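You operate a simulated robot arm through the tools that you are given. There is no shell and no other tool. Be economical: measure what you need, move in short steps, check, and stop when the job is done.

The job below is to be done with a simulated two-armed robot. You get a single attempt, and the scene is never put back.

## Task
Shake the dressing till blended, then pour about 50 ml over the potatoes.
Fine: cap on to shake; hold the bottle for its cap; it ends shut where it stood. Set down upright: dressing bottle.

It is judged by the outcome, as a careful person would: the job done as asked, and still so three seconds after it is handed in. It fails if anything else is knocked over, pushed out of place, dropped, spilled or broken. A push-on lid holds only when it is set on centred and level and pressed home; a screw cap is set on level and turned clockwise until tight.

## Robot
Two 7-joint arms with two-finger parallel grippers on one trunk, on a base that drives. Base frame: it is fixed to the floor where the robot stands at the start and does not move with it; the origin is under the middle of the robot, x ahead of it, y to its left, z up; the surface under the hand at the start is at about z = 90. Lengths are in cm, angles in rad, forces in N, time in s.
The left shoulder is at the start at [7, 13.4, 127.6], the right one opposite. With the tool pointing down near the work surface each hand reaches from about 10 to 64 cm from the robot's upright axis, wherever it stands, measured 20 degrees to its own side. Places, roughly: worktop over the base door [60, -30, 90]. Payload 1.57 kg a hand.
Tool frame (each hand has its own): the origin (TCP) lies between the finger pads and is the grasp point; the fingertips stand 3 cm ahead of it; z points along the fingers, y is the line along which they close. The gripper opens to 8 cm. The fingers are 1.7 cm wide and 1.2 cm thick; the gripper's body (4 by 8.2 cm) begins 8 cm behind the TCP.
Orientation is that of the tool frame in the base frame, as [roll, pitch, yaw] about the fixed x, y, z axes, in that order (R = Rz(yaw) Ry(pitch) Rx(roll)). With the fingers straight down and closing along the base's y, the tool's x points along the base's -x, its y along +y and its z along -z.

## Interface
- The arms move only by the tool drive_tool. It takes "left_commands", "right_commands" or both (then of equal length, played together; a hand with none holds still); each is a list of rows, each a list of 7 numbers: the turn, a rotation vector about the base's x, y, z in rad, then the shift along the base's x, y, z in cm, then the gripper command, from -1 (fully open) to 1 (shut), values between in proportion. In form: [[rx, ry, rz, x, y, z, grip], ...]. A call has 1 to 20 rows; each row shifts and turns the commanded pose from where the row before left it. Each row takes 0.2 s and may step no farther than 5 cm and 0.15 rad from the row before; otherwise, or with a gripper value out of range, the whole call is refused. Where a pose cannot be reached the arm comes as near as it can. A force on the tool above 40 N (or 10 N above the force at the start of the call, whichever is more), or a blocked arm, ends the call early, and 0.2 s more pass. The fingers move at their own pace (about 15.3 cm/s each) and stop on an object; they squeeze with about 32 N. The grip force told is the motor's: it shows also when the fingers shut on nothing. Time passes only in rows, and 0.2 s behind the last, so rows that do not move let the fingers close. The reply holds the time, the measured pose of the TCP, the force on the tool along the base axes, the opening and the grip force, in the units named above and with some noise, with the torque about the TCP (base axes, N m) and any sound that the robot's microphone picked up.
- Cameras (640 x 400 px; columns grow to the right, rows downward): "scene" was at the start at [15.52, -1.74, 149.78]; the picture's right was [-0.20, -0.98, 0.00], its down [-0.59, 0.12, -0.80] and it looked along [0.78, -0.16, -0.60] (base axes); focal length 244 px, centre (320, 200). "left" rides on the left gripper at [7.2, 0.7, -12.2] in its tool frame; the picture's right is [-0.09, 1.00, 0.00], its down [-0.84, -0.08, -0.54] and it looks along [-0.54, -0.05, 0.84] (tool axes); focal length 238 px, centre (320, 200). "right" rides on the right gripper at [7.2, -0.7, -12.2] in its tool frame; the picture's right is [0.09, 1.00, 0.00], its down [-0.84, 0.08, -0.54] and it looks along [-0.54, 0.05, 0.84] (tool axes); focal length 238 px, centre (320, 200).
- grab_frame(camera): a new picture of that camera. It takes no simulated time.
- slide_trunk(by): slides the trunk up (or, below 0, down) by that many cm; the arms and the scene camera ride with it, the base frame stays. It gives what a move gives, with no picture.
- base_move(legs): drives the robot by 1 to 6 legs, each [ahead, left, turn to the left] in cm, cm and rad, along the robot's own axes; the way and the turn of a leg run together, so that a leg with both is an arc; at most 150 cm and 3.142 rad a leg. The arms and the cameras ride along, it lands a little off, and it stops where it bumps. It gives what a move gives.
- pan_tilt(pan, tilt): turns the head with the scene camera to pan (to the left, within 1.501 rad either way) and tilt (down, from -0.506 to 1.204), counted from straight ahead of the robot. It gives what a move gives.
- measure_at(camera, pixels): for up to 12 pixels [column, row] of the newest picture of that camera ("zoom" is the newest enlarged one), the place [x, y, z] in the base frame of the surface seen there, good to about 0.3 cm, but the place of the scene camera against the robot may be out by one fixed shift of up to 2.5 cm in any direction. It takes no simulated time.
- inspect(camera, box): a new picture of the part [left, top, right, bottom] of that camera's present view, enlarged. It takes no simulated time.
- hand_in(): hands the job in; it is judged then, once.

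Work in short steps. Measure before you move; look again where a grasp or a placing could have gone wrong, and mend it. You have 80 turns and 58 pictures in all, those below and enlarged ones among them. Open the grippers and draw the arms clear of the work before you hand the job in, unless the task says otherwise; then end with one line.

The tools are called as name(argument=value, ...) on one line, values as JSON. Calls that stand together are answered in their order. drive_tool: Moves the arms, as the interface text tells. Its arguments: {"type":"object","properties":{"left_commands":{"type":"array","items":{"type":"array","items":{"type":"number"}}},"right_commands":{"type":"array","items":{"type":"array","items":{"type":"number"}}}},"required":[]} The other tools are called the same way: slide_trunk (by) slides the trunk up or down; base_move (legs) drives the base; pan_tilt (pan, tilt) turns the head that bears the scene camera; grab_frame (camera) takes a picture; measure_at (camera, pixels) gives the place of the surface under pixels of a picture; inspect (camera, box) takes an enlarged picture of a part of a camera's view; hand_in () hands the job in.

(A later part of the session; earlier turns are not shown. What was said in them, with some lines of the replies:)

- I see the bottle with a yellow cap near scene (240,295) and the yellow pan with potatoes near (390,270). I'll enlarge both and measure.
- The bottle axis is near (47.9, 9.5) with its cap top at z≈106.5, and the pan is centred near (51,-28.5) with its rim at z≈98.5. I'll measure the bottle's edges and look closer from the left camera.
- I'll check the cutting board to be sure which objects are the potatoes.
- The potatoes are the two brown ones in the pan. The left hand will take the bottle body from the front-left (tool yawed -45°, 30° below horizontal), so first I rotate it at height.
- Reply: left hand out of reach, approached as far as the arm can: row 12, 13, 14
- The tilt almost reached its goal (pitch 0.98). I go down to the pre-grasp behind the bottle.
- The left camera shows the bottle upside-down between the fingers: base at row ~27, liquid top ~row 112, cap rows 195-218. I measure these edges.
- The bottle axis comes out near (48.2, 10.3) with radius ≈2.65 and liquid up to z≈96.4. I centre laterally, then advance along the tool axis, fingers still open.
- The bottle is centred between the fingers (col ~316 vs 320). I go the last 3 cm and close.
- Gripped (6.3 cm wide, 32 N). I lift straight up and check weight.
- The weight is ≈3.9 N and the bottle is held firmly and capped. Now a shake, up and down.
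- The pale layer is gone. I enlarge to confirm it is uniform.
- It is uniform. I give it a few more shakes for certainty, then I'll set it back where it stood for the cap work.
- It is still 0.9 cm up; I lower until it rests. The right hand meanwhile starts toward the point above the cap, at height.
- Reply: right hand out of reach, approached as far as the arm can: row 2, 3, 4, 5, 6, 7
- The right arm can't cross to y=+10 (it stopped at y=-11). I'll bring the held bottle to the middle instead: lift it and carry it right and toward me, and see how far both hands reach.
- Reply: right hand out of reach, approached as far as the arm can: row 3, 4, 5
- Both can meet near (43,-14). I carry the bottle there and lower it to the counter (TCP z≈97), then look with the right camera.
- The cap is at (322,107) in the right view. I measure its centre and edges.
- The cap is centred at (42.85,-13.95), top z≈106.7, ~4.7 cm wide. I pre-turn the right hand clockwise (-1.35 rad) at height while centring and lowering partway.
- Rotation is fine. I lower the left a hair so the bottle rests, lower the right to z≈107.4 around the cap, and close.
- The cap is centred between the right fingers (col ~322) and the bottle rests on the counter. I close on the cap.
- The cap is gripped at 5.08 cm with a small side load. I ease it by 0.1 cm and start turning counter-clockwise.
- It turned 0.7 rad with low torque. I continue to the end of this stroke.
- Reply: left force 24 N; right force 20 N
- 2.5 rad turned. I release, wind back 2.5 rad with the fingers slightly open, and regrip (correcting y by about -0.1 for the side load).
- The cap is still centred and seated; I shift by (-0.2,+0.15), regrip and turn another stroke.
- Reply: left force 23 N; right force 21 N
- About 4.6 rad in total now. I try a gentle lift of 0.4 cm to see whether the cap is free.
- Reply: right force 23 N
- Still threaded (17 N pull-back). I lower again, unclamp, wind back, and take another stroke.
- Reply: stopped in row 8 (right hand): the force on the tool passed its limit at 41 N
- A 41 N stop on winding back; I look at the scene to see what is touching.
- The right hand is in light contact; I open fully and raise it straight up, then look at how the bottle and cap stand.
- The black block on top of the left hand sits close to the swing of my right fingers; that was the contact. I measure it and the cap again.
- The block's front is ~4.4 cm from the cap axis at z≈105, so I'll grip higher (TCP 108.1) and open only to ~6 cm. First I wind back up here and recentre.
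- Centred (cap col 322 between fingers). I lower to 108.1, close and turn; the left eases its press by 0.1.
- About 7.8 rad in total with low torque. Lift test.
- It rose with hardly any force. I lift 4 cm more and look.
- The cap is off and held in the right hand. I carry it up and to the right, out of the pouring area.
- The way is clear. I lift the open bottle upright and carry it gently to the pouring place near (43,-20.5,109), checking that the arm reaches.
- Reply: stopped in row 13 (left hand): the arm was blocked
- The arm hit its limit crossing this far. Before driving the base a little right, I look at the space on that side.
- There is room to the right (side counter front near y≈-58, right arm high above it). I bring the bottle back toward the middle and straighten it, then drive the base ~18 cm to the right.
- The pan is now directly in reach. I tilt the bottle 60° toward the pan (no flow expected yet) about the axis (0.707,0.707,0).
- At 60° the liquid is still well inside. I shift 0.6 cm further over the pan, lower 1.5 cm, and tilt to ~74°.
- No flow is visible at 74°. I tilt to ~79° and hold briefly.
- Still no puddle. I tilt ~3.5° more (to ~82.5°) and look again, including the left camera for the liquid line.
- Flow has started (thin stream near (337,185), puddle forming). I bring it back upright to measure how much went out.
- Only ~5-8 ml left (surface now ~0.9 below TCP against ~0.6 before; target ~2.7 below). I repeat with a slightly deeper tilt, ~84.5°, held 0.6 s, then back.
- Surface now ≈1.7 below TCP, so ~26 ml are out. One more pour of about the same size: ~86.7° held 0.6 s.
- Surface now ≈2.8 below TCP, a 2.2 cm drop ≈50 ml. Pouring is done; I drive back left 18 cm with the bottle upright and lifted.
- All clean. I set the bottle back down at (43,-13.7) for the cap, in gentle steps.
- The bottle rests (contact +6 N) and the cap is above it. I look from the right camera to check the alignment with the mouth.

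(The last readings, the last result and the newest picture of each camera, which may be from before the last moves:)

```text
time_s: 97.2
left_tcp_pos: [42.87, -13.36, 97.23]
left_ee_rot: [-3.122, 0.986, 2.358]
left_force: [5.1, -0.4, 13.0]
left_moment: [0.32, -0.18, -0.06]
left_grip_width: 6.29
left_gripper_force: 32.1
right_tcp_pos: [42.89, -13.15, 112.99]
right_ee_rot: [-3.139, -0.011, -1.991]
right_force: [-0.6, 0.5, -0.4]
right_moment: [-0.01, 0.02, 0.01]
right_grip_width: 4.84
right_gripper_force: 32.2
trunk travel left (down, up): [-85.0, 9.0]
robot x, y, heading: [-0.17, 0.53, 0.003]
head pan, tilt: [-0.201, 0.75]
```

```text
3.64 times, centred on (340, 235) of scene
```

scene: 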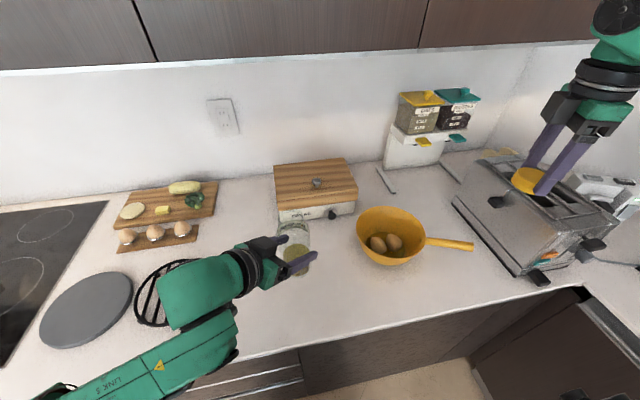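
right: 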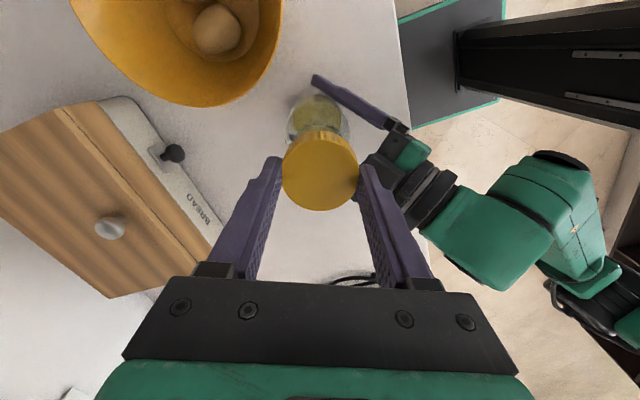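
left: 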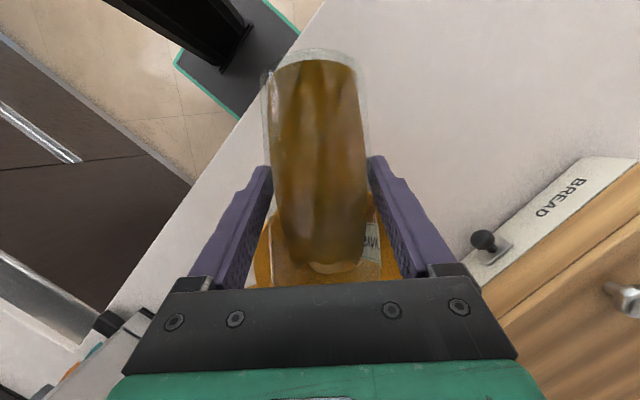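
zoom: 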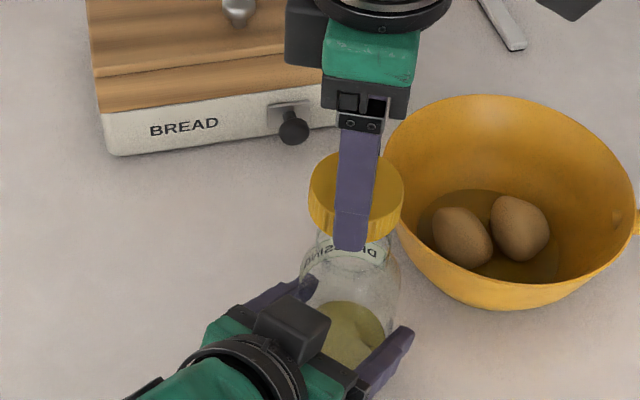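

The bottle axis appears ~0.2 cm left in the image compared with when the cap came off, so I shift (+0.18,-0.08) and lower slowly to just above seating.

drive_tool(right_commands=[[0, 0, 0, 0.18, -0.08, -1, 1], [0, 0, 0, 0, 0, -1, 1], [0, 0, 0, 0, 0, -1, 1], [0, 0, 0, 0, 0, -0.5, 1], [0, 0, 0, 0, 0, -0.3, 1], [0, 0, 0, 0, 0, 0, 1]])

inspect(camera="scene", box=[270, 180, 410, 290])

```text
time_s: 98.7
left_tcp_pos: [42.73, -13.35, 97.13]
left_ee_rot: [-3.129, 0.984, 2.358]
left_force: [3.1, -2.3, 2.8]
left_moment: [0.17, 0.52, 0.09]
left_grip_width: 6.27
left_gripper_force: 32.1
right_tcp_pos: [43.08, -13.3, 109.37]
right_ee_rot: [-3.131, -0.006, -1.99]
right_force: [-2.7, -1.9, 11.9]
right_moment: [-0.2, 0.02, -0.04]
right_grip_width: 4.83
right_gripper_force: 32.5
trunk travel left (down, up): [-85.0, 9.0]
robot x, y, heading: [-0.01, 0.41, 0.004]
head pan, tilt: [-0.201, 0.75]
stopped in row 6 (right hand): the force on the tool passed its limit at 41 N (the readings are from after the stop); the commanded pose is now the measured one
```

```text
3.64 times, centred on (340, 235) of scene
```

zoom: 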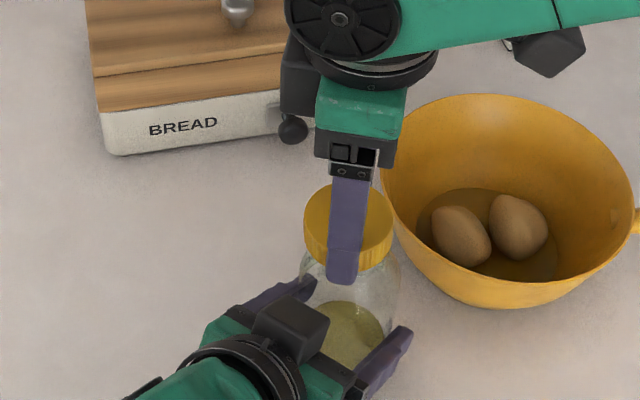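

It met the rim ~0.8 cm too early, so the cap isn't centred yet. I raise it and step aside along the tool's -x so the right camera can see the open mouth.

drive_tool(right_commands=[[0, 0, 0, 0, 0, 1.5, 1], [0, 0, 0, 0, 0, 2, 1], [0, 0, 0, 0, 0, 1.5, 1], [0, 0, 0, 0.6, 1.37, 0, 1], [0, 0, 0, 0.6, 1.37, 0, 1], [0, 0, 0, 0, 0, 0, 1], [0, 0, 0, 0, 0, 0, 1]])

inspect(camera="right", box=[250, 60, 400, 210])

```text
time_s: 100.3
left_tcp_pos: [42.87, -13.39, 97.17]
left_ee_rot: [-3.126, 0.983, 2.358]
left_force: [-1.2, -2.0, 8.5]
left_moment: [0.1, 0.15, 0.02]
left_grip_width: 6.25
left_gripper_force: 32.3
right_tcp_pos: [44.39, -10.45, 114.25]
right_ee_rot: [-3.135, -0.006, -1.988]
right_force: [0.2, -0.8, 0.1]
right_moment: [0.02, 0.01, 0.02]
right_grip_width: 4.88
right_gripper_force: 32.3
trunk travel left (down, up): [-85.0, 9.0]
robot x, y, heading: [0.13, 0.57, -0.003]
head pan, tilt: [-0.201, 0.75]
```

```text
2.67 times, centred on (325, 135) of right
```

zoom: 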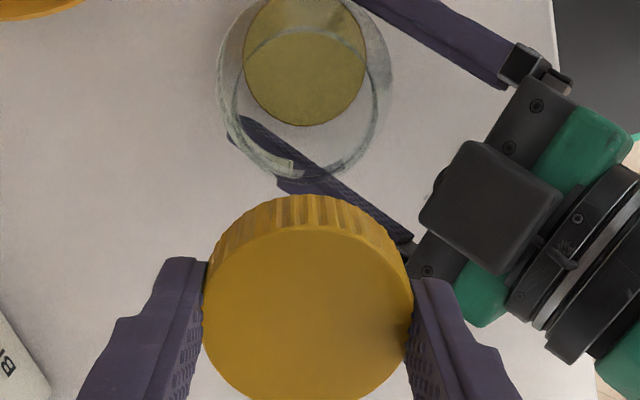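

Left-right is aligned (mouth and cap both at col ~308 in the zoom); the mouth seems ~0.7 cm off along the tool's x. I measure rim and cap points to confirm.

measure_at(camera="zoom", pixels=[[240, 100], [376, 100], [310, 176], [290, 168], [300, 30], [345, 160], [250, 135], [308, 230], [308, 318], [308, 390], [225, 318], [395, 318]])

```text
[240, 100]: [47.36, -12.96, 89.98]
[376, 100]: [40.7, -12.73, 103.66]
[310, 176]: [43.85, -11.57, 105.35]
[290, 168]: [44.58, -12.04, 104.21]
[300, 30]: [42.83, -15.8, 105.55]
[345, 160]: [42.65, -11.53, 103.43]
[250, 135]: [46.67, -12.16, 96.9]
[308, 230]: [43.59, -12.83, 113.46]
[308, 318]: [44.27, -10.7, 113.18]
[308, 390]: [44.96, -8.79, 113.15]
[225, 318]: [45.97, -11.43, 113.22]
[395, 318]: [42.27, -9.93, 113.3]
```

The mouth centre is about (43.3,-13.7), so the bottle seems to lean ~3° in my left grip. I'll let it stand flat: loosen the left fingers slightly while it's on the counter, then regrip.

drive_tool(left_commands=[[0, 0, 0, 0, 0, 0.1, 1], [0, 0, 0, 0, 0, 0, 0.2], [0, 0, 0, 0, 0, 0, -0.65], [0, 0, 0, 0, 0, 0, -0.8], [0, 0, 0, 0, 0, 0, -0.8], [0, 0, 0, 0, 0, 0, -0.8], [0, 0, 0, 0, 0, 0, -0.8], [0, 0, 0, 0, 0, 0, -0.5], [0, 0, 0, 0, 0, 0, 1], [0, 0, 0, 0, 0, 0, 1], [0, 0, 0, 0, 0, 0, 1]])

inspect(camera="right", box=[205, 60, 445, 210])

```text
time_s: 102.7
left_tcp_pos: [42.76, -13.36, 97.2]
left_ee_rot: [-3.125, 0.983, 2.359]
left_force: [-0.5, 0.2, 0.1]
left_moment: [0.02, -0.05, 0.01]
left_grip_width: 6.26
left_gripper_force: 32.3
right_tcp_pos: [44.31, -10.5, 114.34]
right_ee_rot: [-3.138, -0.006, -1.989]
right_force: [0.4, -0.4, -1.3]
right_moment: [0.01, 0.01, 0.01]
right_grip_width: 4.83
right_gripper_force: 32.0
trunk travel left (down, up): [-85.0, 9.0]
robot x, y, heading: [0.13, 0.52, 0.002]
head pan, tilt: [-0.201, 0.75]
```

```text
2.67 times, centred on (325, 135) of right
```

zoom: 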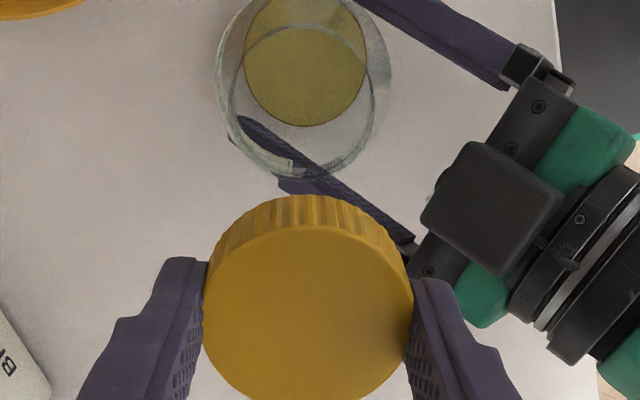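

The bottle was already upright and is now held without load. I measure the rim at more points for the centre.

measure_at(camera="zoom", pixels=[[310, 177], [308, 173], [300, 175], [320, 175], [305, 27], [310, 26], [295, 29], [377, 95], [375, 105], [238, 95], [236, 105], [242, 125]])

measure_at(camera="zoom", pixels=[[205, 310], [409, 310], [308, 226], [308, 310], [220, 270], [396, 270], [245, 245], [370, 245], [308, 398]])

```text
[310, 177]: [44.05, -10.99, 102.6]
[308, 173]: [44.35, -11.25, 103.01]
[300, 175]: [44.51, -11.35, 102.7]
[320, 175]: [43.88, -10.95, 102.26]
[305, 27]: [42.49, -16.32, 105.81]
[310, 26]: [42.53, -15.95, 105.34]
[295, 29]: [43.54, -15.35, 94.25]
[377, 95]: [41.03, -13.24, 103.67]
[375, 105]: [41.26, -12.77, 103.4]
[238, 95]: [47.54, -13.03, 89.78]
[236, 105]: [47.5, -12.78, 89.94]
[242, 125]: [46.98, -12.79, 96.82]
```

```text
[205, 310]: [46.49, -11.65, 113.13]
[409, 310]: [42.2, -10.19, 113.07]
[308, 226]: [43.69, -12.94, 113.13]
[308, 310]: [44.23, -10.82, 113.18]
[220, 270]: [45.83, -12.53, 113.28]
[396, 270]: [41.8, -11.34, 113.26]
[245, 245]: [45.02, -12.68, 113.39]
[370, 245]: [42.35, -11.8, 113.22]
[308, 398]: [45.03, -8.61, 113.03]
```

Best estimate: cap must move (-1.0,-3.3) to sit over the mouth. I move there and lower to just above the rim.

drive_tool(right_commands=[[0, 0, 0, -0.51, -1.64, 0, 1], [0, 0, 0, -0.51, -1.64, 0, 1], [0, 0, 0, 0, 0, -2, 1], [0, 0, 0, 0, 0, -2, 1], [0, 0, 0, 0, 0, -0.7, 1], [0, 0, 0, 0, 0, -0.2, 1], [0, 0, 0, 0, 0, -0.2, 1], [0, 0, 0, 0, 0, 0, 1]])

```text
time_s: 104.5
left_tcp_pos: [42.84, -13.41, 97.14]
left_ee_rot: [-3.126, 0.983, 2.359]
left_force: [-2.5, 0.4, 1.4]
left_moment: [0.05, -0.08, 0.01]
left_grip_width: 6.25
left_gripper_force: 32.0
right_tcp_pos: [43.35, -13.84, 109.19]
right_ee_rot: [-3.135, -0.007, -1.989]
right_force: [1.6, -0.5, -1.1]
right_moment: [-0.01, -0.03, 0.01]
right_grip_width: 4.83
right_gripper_force: 31.6
trunk travel left (down, up): [-85.0, 9.0]
robot x, y, heading: [-0.3, 0.45, 0.005]
head pan, tilt: [-0.201, 0.75]
```

No vertical contact yet. I lower 0.6 cm more in small steps.

drive_tool(right_commands=[[0, 0, 0, 0, 0, -0.2, 1], [0, 0, 0, 0, 0, -0.2, 1], [0, 0, 0, 0, 0, -0.2, 1], [0, 0, 0, 0, 0, 0, 1]])

```text
time_s: 105.5
left_tcp_pos: [42.75, -13.27, 97.07]
left_ee_rot: [-3.126, 0.983, 2.358]
left_force: [-3.0, 1.4, 1.1]
left_moment: [-0.12, -0.08, -0.02]
left_grip_width: 6.26
left_gripper_force: 32.0
right_tcp_pos: [43.36, -13.78, 108.56]
right_ee_rot: [-3.135, -0.008, -1.99]
right_force: [1.8, -1.7, -0.3]
right_moment: [-0.01, -0.05, 0.04]
right_grip_width: 4.82
right_gripper_force: 31.9
trunk travel left (down, up): [-85.0, 9.0]
robot x, y, heading: [-0.09, 0.44, 0.003]
head pan, tilt: [-0.201, 0.75]
```

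Passed the rim height with only ~2 N of side force: the cap is over the neck. I keep lowering until it seats.

drive_tool(right_commands=[[0, 0, 0, 0.05, -0.05, -0.15, 1], [0, 0, 0, 0, 0, -0.15, 1], [0, 0, 0, 0, 0, -0.15, 1], [0, 0, 0, 0, 0, 0, 1]])

```text
time_s: 106.5
left_tcp_pos: [42.68, -13.39, 97.22]
left_ee_rot: [-3.125, 0.982, 2.361]
left_force: [-2.4, 1.7, 1.5]
left_moment: [-0.57, 0.25, 0.04]
left_grip_width: 6.3
left_gripper_force: 32.1
right_tcp_pos: [43.42, -13.8, 108.32]
right_ee_rot: [-3.135, -0.007, -1.989]
right_force: [1.2, -0.3, -0.9]
right_moment: [0.58, -0.27, 0.04]
right_grip_width: 4.81
right_gripper_force: 31.9
trunk travel left (down, up): [-85.0, 9.0]
robot x, y, heading: [0.04, 0.63, -0.001]
head pan, tilt: [-0.201, 0.75]
```

The cap seems engaged (couple between both hands, no vertical load). I start turning clockwise with a slight downward follow.

drive_tool(right_commands=[[0, 0, -0.12, 0, 0, -0.02, 1], [0, 0, -0.12, 0, 0, -0.02, 1], [0, 0, -0.12, 0, 0, -0.02, 1], [0, 0, -0.12, 0, 0, -0.02, 1], [0, 0, -0.12, 0, 0, -0.02, 1], [0, 0, -0.12, 0, 0, -0.02, 1], [0, 0, 0, 0, 0, 0, 1]])

inspect(camera="scene", box=[290, 190, 390, 270])

```text
time_s: 108.1
left_tcp_pos: [42.86, -13.37, 97.18]
left_ee_rot: [-3.129, 0.983, 2.357]
left_force: [8.9, -8.7, 0.8]
left_moment: [0.36, 0.33, -0.14]
left_grip_width: 6.27
left_gripper_force: 32.0
right_tcp_pos: [43.39, -13.85, 107.98]
right_ee_rot: [-3.136, -0.007, -2.711]
right_force: [-5.0, 3.7, 12.1]
right_moment: [0.28, -0.09, 0.01]
right_grip_width: 4.83
right_gripper_force: 32.2
trunk travel left (down, up): [-85.0, 9.0]
robot x, y, heading: [0.02, 0.45, 0.005]
head pan, tilt: [-0.201, 0.75]
```

```text
5.00 times, centred on (340, 230) of scene
```

zoom: 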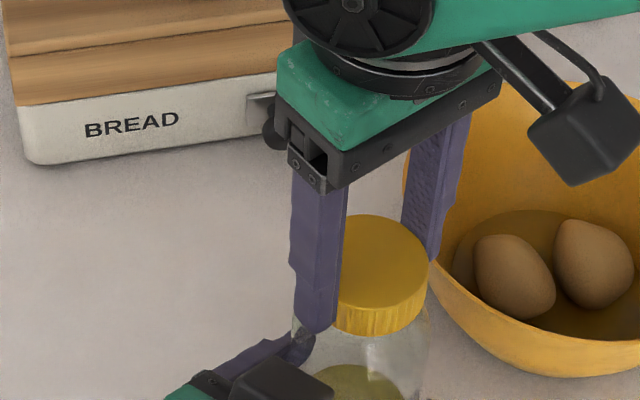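

The cap sits level on the neck with 12 N down. I continue the clockwise stroke.

drive_tool(right_commands=[[0, 0, -0.148, 0, 0, -0.01, 1], [0, 0, -0.148, 0, 0, -0.01, 1], [0, 0, -0.148, 0, 0, -0.01, 1], [0, 0, -0.148, 0, 0, -0.01, 1], [0, 0, -0.148, 0, 0, -0.01, 1], [0, 0, -0.148, 0, 0, -0.01, 1], [0, 0, -0.148, 0, 0, -0.01, 1], [0, 0, -0.148, 0, 0, -0.01, 1], [0, 0, -0.148, 0, 0, -0.01, 1], [0, 0, -0.148, 0, 0, -0.01, 1], [0, 0, -0.148, 0, 0, -0.01, 1], [0, 0, -0.148, 0, 0, -0.01, 1], [0, 0, -0.148, 0, 0, -0.01, 1], [0, 0, -0.148, 0, 0, -0.01, 1], [0, 0, 0, 0, 0, 0, 1]])

```text
time_s: 111.3
left_tcp_pos: [42.86, -13.41, 97.08]
left_ee_rot: [-3.127, 0.981, 2.358]
left_force: [-5.4, -4.5, 0.3]
left_moment: [0.01, -0.82, -0.15]
left_grip_width: 6.26
left_gripper_force: 32.1
right_tcp_pos: [43.34, -13.97, 107.85]
right_ee_rot: [-3.136, -0.006, 1.496]
right_force: [7.1, 1.5, 9.3]
right_moment: [-0.15, -0.3, -0.03]
right_grip_width: 4.81
right_gripper_force: 31.8
trunk travel left (down, up): [-85.0, 9.0]
robot x, y, heading: [0.07, 0.41, -0.001]
head pan, tilt: [-0.201, 0.75]
```

2.8 rad on. I release, rise 3 cm clear, and wind back for the next stroke.

drive_tool(right_commands=[[0, 0, 0, 0, 0, 0, -0.55], [0, 0, 0, 0, 0, 0, -0.55], [0, 0, 0, 0, 0, 1.5, -0.55], [0, 0, 0, 0, 0, 1.5, -0.55], [0, 0, 0.15, 0, 0, 0, -0.55], [0, 0, 0.15, 0, 0, 0, -0.55], [0, 0, 0.15, 0, 0, 0, -0.55], [0, 0, 0.15, 0, 0, 0, -0.55], [0, 0, 0.15, 0, 0, 0, -0.55], [0, 0, 0.15, 0, 0, 0, -0.55], [0, 0, 0.15, 0, 0, 0, -0.55], [0, 0, 0.15, 0, 0, 0, -0.55], [0, 0, 0.15, 0, 0, 0, -0.55], [0, 0, 0.15, 0, 0, 0, -0.55], [0, 0, 0.15, 0, 0, 0, -0.55], [0, 0, 0.15, 0, 0, 0, -0.55], [0, 0, 0.15, 0, 0, 0, -0.55], [0, 0, 0.15, 0, 0, 0, -0.55], [0, 0, 0.15, 0, 0, 0, -0.55], [0, 0, 0.15, 0, 0, 0, -0.55]])

drive_tool(right_commands=[[0, 0, 0.15, 0, 0, 0, -0.55], [0, 0, 0.15, 0, 0, 0, -0.55], [0, 0, 0.15, 0, 0, 0, -0.55], [0, 0, 0.15, 0, 0, 0, -0.55], [0, 0, 0.15, 0, 0, 0, -0.55], [0, 0, 0.15, 0, 0, 0, -0.55], [0, 0, 0, 0, 0, 0, -0.55], [0, 0, 0, 0, 0, 0, -0.55]])

grab_frame(camera="right")

measure_at(camera="right", pixels=[[290, 170], [350, 170], [320, 140], [320, 170], [320, 195], [320, 150], [320, 180]])

```text
time_s: 115.5
left_tcp_pos: [42.86, -13.24, 97.28]
left_ee_rot: [-3.124, 0.981, 2.357]
left_force: [0.2, 0.0, -0.7]
left_moment: [0.13, -0.09, 0.04]
left_grip_width: 6.28
left_gripper_force: 31.6
right_tcp_pos: [43.41, -13.89, 110.86]
right_ee_rot: [-3.133, -0.009, -2.381]
right_force: [-0.3, -1.0, -0.6]
right_moment: [0.01, -0.01, -0.04]
right_grip_width: 6.21
right_gripper_force: 0.0
trunk travel left (down, up): [-85.0, 9.0]
robot x, y, heading: [-0.39, 0.71, 0.004]
head pan, tilt: [-0.201, 0.75]
```

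```text
time_s: 117.3
left_tcp_pos: [42.9, -13.35, 97.11]
left_ee_rot: [-3.123, 0.98, 2.358]
left_force: [0.3, 0.6, 0.3]
left_moment: [0.07, -0.09, 0.0]
left_grip_width: 6.28
left_gripper_force: 32.3
right_tcp_pos: [43.31, -13.87, 110.79]
right_ee_rot: [-3.137, -0.007, -1.483]
right_force: [-0.2, -0.2, 0.1]
right_moment: [0.0, 0.06, 0.01]
right_grip_width: 6.22
right_gripper_force: 0.1
trunk travel left (down, up): [-85.0, 9.0]
robot x, y, heading: [0.14, 0.79, 0.007]
head pan, tilt: [-0.201, 0.75]
```

```text
5 pictures are left
```

right: 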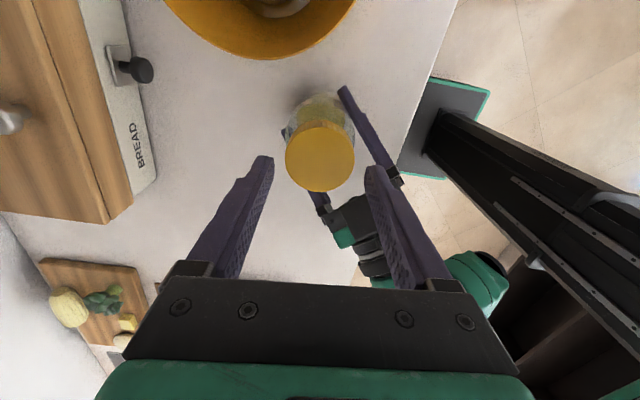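

```text
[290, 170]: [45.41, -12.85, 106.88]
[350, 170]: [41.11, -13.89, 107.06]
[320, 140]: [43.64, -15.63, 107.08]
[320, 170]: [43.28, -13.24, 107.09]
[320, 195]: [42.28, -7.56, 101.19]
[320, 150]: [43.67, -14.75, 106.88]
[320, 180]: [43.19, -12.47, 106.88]
```

The cap is level (all points z≈107) and centred under the hand. I lower 2.8 cm, regrip, and turn another full clockwise stroke.

drive_tool(right_commands=[[0, 0, 0, 0, 0, -1.4, -0.55], [0, 0, 0, 0, 0, -1.4, -0.55], [0, 0, 0, 0, 0, 0, -0.55], [0, 0, 0, 0, 0, 0, 1], [0, 0, 0, 0, 0, 0, 1], [0, 0, 0, 0, 0, 0, 1]])

drive_tool(right_commands=[[0, 0, -0.148, 0, 0, -0.01, 1], [0, 0, -0.148, 0, 0, -0.01, 1], [0, 0, -0.148, 0, 0, -0.01, 1], [0, 0, -0.148, 0, 0, -0.01, 1], [0, 0, -0.148, 0, 0, -0.01, 1], [0, 0, -0.148, 0, 0, -0.01, 1], [0, 0, -0.148, 0, 0, -0.01, 1], [0, 0, -0.148, 0, 0, -0.01, 1], [0, 0, -0.148, 0, 0, -0.01, 1], [0, 0, -0.148, 0, 0, -0.01, 1], [0, 0, -0.148, 0, 0, -0.01, 1], [0, 0, -0.148, 0, 0, -0.01, 1], [0, 0, -0.148, 0, 0, -0.01, 1], [0, 0, -0.148, 0, 0, -0.01, 1], [0, 0, -0.148, 0, 0, -0.01, 1], [0, 0, -0.148, 0, 0, -0.01, 1], [0, 0, -0.148, 0, 0, -0.01, 1], [0, 0, -0.148, 0, 0, -0.01, 1], [0, 0, -0.148, 0, 0, -0.01, 1], [0, 0, -0.148, 0, 0, -0.01, 1]])

```text
time_s: 118.7
left_tcp_pos: [42.88, -13.38, 97.18]
left_ee_rot: [-3.123, 0.981, 2.359]
left_force: [-0.1, -0.2, 0.8]
left_moment: [0.15, -0.18, 0.01]
left_grip_width: 6.28
left_gripper_force: 32.1
right_tcp_pos: [43.45, -13.8, 108.0]
right_ee_rot: [-3.138, -0.008, -1.482]
right_force: [-0.3, -0.2, -0.2]
right_moment: [-0.02, 0.05, -0.02]
right_grip_width: 5.02
right_gripper_force: 31.8
trunk travel left (down, up): [-85.0, 9.0]
robot x, y, heading: [-0.17, 0.41, 0.002]
head pan, tilt: [-0.201, 0.75]
```

```text
time_s: 122.9
left_tcp_pos: [42.66, -13.48, 97.07]
left_ee_rot: [-3.125, 0.981, 2.359]
left_force: [-11.9, -5.5, -0.3]
left_moment: [0.27, -0.66, -1.06]
left_grip_width: 6.28
left_gripper_force: 31.6
right_tcp_pos: [43.48, -13.88, 107.84]
right_ee_rot: [3.141, -0.007, 1.838]
right_force: [10.8, 5.5, 0.0]
right_moment: [0.28, -0.34, 0.94]
right_grip_width: 4.99
right_gripper_force: 31.5
trunk travel left (down, up): [-85.0, 9.0]
robot x, y, heading: [0.2, 0.68, 0.005]
head pan, tilt: [-0.201, 0.75]
```

Torque has risen to ~0.95 N·m: the cap is tight. I nip it slightly further to confirm, then release the cap and rise.

drive_tool(right_commands=[[0, 0, -0.1, 0, 0, 0, 1], [0, 0, -0.05, 0, 0, 0, 1], [0, 0, 0, 0, 0, 0, 1]])

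drive_tool(right_commands=[[0, 0, 0, 0, 0, 0, -0.55], [0, 0, 0, 0, 0, 0, -0.55], [0, 0, 0, 0, 0, 0, -0.55], [0, 0, 0, 0, 0, 1.5, -0.55], [0, 0, 0, 0, 0, 3, -0.55], [0, 0, 0, 0, 0, 3, -0.55], [0, 0, 0, 0, 0, 0, -0.55]])

inspect(camera="right", box=[220, 60, 420, 185])

measure_at(camera="zoom", pixels=[[320, 200], [270, 200], [370, 200], [320, 160], [320, 240], [320, 180], [320, 220]])

```text
time_s: 123.7
left_tcp_pos: [42.82, -13.47, 97.09]
left_ee_rot: [-3.123, 0.98, 2.356]
left_force: [-11.0, -18.2, -4.1]
left_moment: [0.93, -0.56, -0.67]
left_grip_width: 6.32
left_gripper_force: 32.2
right_tcp_pos: [43.46, -13.81, 107.95]
right_ee_rot: [-3.14, -0.011, 1.687]
right_force: [12.0, 17.4, 9.3]
right_moment: [0.62, -0.53, 0.58]
right_grip_width: 4.95
right_gripper_force: 31.6
trunk travel left (down, up): [-85.0, 9.0]
robot x, y, heading: [0.4, 0.65, 0.004]
head pan, tilt: [-0.201, 0.75]
```

```text
time_s: 125.3
left_tcp_pos: [42.82, -13.41, 97.08]
left_ee_rot: [-3.123, 0.981, 2.36]
left_force: [-0.6, 0.9, -0.2]
left_moment: [0.0, 0.09, -0.01]
left_grip_width: 6.31
left_gripper_force: 31.6
right_tcp_pos: [43.58, -14.13, 115.3]
right_ee_rot: [-3.134, -0.008, 1.688]
right_force: [-0.4, -0.8, 0.4]
right_moment: [0.01, -0.01, 0.0]
right_grip_width: 6.22
right_gripper_force: 0.0
trunk travel left (down, up): [-85.0, 9.0]
robot x, y, heading: [-0.02, 0.32, 0.001]
head pan, tilt: [-0.201, 0.75]
```

```text
3.20 times, centred on (320, 122) of right
```

zoom: 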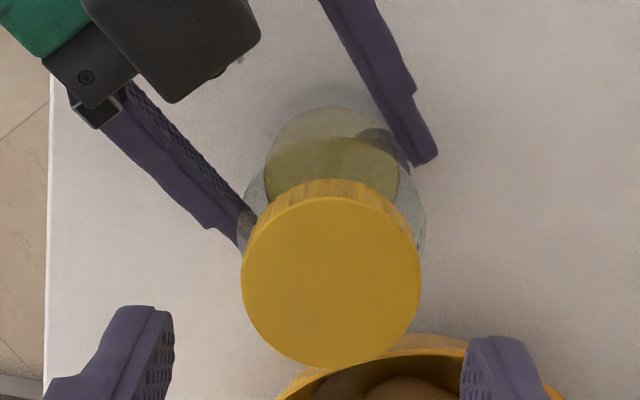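

```text
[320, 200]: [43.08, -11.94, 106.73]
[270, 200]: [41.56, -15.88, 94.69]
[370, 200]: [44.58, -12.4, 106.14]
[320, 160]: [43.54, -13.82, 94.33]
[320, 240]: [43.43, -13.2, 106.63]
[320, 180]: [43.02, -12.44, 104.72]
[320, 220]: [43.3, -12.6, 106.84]
```

The cap top is back at z≈106.7, level and tight. I clear the right hand away and up, then carry the bottle back toward its original place.

drive_tool(right_commands=[[0, 0, 0, 0, -2, 3, -1], [0, 0, 0, 0, -3, 3, -1], [0, 0, 0.15, 0, -3, 3, -1], [0, 0, 0.15, 0, -3, 3, -1], [0, 0, 0.15, 0, -1, 2, -1], [0, 0, 0.15, 0, 0, 0, -1], [0, 0, 0.15, 0, 0, 0, -1], [0, 0, 0.15, 0, 0, 0, -1], [0, 0, 0.15, 0, 0, 0, -1], [0, 0, 0.15, 0, 0, 0, -1], [0, 0, 0.15, 0, 0, 0, -1], [0, 0, 0, 0, 0, 0, -1]], left_commands=[[0, 0, 0, 0, 0, 0, 1], [0, 0, 0, 0, 0, 0, 1], [0, 0, 0, 0, 0, 0, 1], [0, 0, 0, 0, 0, 2, 1], [0, 0, 0, 0, 0, 2, 1], [0, 0, 0, 0, 0, 2, 1], [0, 0, 0, 0.5, 3, 0, 1], [0, 0, 0, 0.5, 3, 0, 1], [0, 0, 0, 0.5, 3, 0, 1], [0, 0, 0, 0.5, 3, 0, 1], [0, 0, 0, 0.5, 3, 0, 1], [0, 0, 0, 0, 0, 0, 1]])

drive_tool(left_commands=[[0, 0, 0, 0.7, 3, 0, 1], [0, 0, 0, 0.7, 3, 0, 1], [0, 0, 0, 0.7, 2.5, 0, 1], [0, 0, 0, 0, 0, 0, 1], [0, 0, 0, 0, 0, 0, 1], [0, 0, 0, 0, 0, 0, 1]])

```text
time_s: 127.9
left_tcp_pos: [45.57, 1.51, 103.03]
left_ee_rot: [-3.123, 0.981, 2.36]
left_force: [0.3, -0.3, -2.0]
left_moment: [0.06, 0.01, 0.01]
left_grip_width: 6.3
left_gripper_force: 31.5
right_tcp_pos: [43.36, -25.85, 129.3]
right_ee_rot: [-3.137, -0.007, 3.041]
right_force: [-0.2, -0.9, -0.3]
right_moment: [0.01, 0.01, 0.02]
right_grip_width: 7.99
right_gripper_force: 0.1
trunk travel left (down, up): [-85.0, 9.0]
robot x, y, heading: [-0.04, 0.77, 0.004]
head pan, tilt: [-0.201, 0.75]
```

```text
time_s: 129.3
left_tcp_pos: [47.51, 9.99, 103.22]
left_ee_rot: [-3.125, 0.981, 2.36]
left_force: [-0.1, 0.6, -2.5]
left_moment: [0.03, 0.03, 0.0]
left_grip_width: 6.28
left_gripper_force: 32.0
right_tcp_pos: [43.39, -25.83, 129.4]
right_ee_rot: [-3.135, -0.008, 3.039]
right_force: [0.0, -0.2, -0.7]
right_moment: [0.0, 0.01, 0.0]
right_grip_width: 8.0
right_gripper_force: 0.0
trunk travel left (down, up): [-85.0, 9.0]
robot x, y, heading: [-0.08, 0.51, 0.009]
head pan, tilt: [-0.201, 0.75]
```

I adjust (0,+0.4) and lower to rest at TCP z≈97.1.

drive_tool(left_commands=[[0, 0, 0, 0, 0.4, -1.5, 1], [0, 0, 0, 0, 0, -1.5, 1], [0, 0, 0, 0, 0, -1.5, 1], [0, 0, 0, 0, 0, -0.8, 1], [0, 0, 0, 0, 0, -0.4, 1], [0, 0, 0, 0, 0, -0.2, 1], [0, 0, 0, 0, 0, -0.15, 1], [0, 0, 0, 0, 0, 0, 1], [0, 0, 0, 0, 0, 0, 1]])

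inspect(camera="left", box=[200, 20, 440, 170])

```text
time_s: 131.3
left_tcp_pos: [47.44, 10.5, 97.1]
left_ee_rot: [-3.124, 0.981, 2.358]
left_force: [0.8, -0.2, -1.6]
left_moment: [-0.07, -0.08, 0.0]
left_grip_width: 6.28
left_gripper_force: 32.3
right_tcp_pos: [43.37, -25.83, 129.35]
right_ee_rot: [-3.137, -0.008, 3.04]
right_force: [-0.2, 0.5, 0.5]
right_moment: [0.0, -0.03, 0.0]
right_grip_width: 8.0
right_gripper_force: 0.1
trunk travel left (down, up): [-85.0, 9.0]
robot x, y, heading: [0.31, 0.55, 0.003]
head pan, tilt: [-0.201, 0.75]
```

```text
2.67 times, centred on (320, 95) of left
```

zoom: 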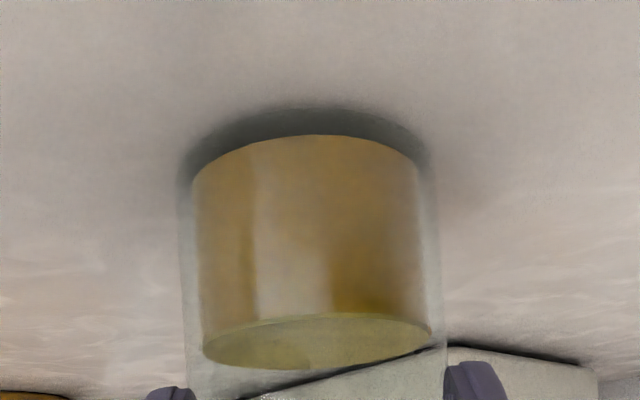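

The base is on or a hair above the counter (−1.6 N of ~−2.7). I press down 0.15 more, then release and back away along the tool axis.

drive_tool(left_commands=[[0, 0, 0, 0, 0, -0.08, 1], [0, 0, 0, 0, 0, -0.07, 1], [0, 0, 0, 0, 0, 0, 1], [0, 0, 0, 0, 0, 0, 1]])

```text
time_s: 132.3
left_tcp_pos: [47.47, 10.41, 97.16]
left_ee_rot: [-3.128, 0.986, 2.357]
left_force: [1.7, -1.3, 5.3]
left_moment: [-0.38, -0.14, 0.04]
left_grip_width: 6.29
left_gripper_force: 32.3
right_tcp_pos: [43.31, -25.94, 129.38]
right_ee_rot: [-3.134, -0.007, 3.038]
right_force: [0.3, -0.1, -0.7]
right_moment: [-0.02, -0.01, 0.02]
right_grip_width: 8.0
right_gripper_force: 0.1
trunk travel left (down, up): [-85.0, 9.0]
robot x, y, heading: [0.04, 0.17, 0.002]
head pan, tilt: [-0.201, 0.75]
```

Firm contact (+5 N). I ease off, open, and back straight out along the tool axis.

drive_tool(left_commands=[[0, 0, 0, 0, 0, 0.08, 1], [0, 0, 0, 0, 0, 0, 0], [0, 0, 0, 0, 0, 0, -0.7], [0, 0, 0, 0, 0, 0, -1], [0, 0, 0, 0, 0, 0, -1], [0, 0, 0, -0.9, 0.9, 0.85, -1], [0, 0, 0, -1.2, 1.2, 1.1, -1], [0, 0, 0, -1.2, 1.2, 1.1, -1], [0, 0, 0, -1.2, 1.2, 1.1, -1], [0, 0, 0, -1.2, 1.2, 1.1, -1], [0, 0, 0, -1.2, 1.2, 1.1, -1], [0, 0, 0, 0, 1, 3, -1], [0, 0, 0, 0, 1, 3, -1], [0, 0, 0, 0, 0, 3, -1], [0, 0, 0, 0, 0, 0, -1]])

grab_frame(camera="scene")

measure_at(camera="scene", pixels=[[236, 256], [240, 250], [230, 255], [245, 255]])

```text
time_s: 135.5
left_tcp_pos: [41.94, 19.71, 107.39]
left_ee_rot: [-3.122, 0.982, 2.359]
left_force: [0.3, 0.1, 0.1]
left_moment: [0.0, 0.01, -0.06]
left_grip_width: 8.02
left_gripper_force: 0.1
left hand out of reach, approached as far as the arm can: row 10, 12, 13, 14
right_tcp_pos: [43.37, -25.77, 129.29]
right_ee_rot: [-3.136, -0.007, 3.037]
right_force: [-0.3, 0.1, -0.4]
right_moment: [-0.03, 0.0, 0.03]
right_grip_width: 7.98
right_gripper_force: 0.0
trunk travel left (down, up): [-85.0, 9.0]
robot x, y, heading: [-0.14, 0.53, 0.003]
head pan, tilt: [-0.201, 0.75]
```

```text
2 pictures are left
```

scene: 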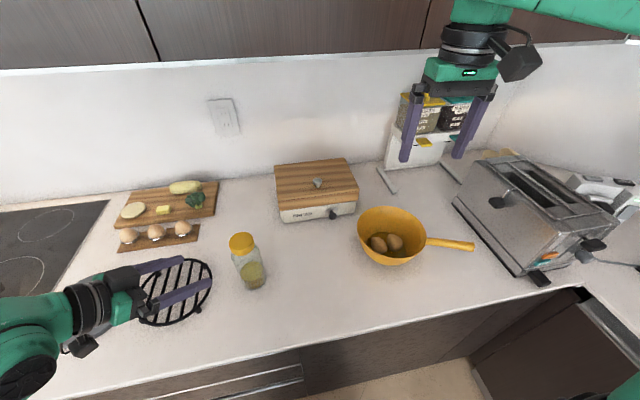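

```text
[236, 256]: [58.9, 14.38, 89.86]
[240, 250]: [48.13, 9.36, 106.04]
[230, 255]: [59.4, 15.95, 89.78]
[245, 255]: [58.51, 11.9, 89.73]
```

The bottle stands upright, shut and free. I compare the cap and base position with the start by the scene camera (cap centre then ≈(49.8,9.6), base front ≈(46.9,9.8)).

measure_at(camera="scene", pixels=[[241, 241], [231, 241], [252, 239], [241, 235], [242, 247], [254, 288], [250, 275]])

inspect(camera="scene", box=[190, 215, 310, 305])

```text
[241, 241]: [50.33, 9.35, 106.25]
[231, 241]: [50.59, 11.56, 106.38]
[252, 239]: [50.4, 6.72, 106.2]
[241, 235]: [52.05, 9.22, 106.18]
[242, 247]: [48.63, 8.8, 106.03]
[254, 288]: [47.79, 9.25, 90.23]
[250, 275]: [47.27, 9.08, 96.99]
```

```text
4.44 times, centred on (250, 260) of scene
```

zoom: 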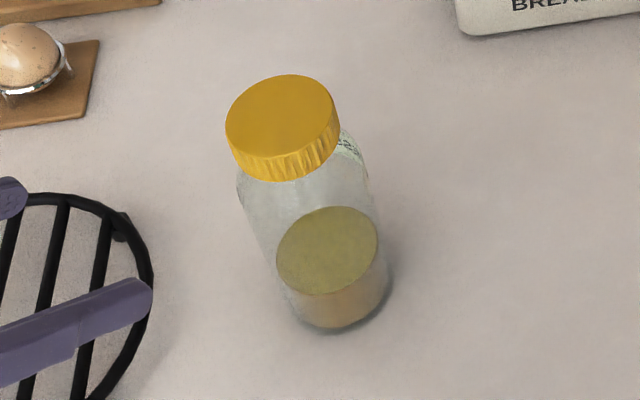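

The bottle is within about half a centimetre of its original place, upright and capped. Nothing else has moved or spilled, and both hands are open and clear, so I hand in.

hand_in()

```text
The job is handed in.
```

I shook the dressing until it looked uniform and poured about 50 ml over the potatoes (estimated from the drop in level). The bottle is screwed shut and standing upright within about half a centimetre of where it was.
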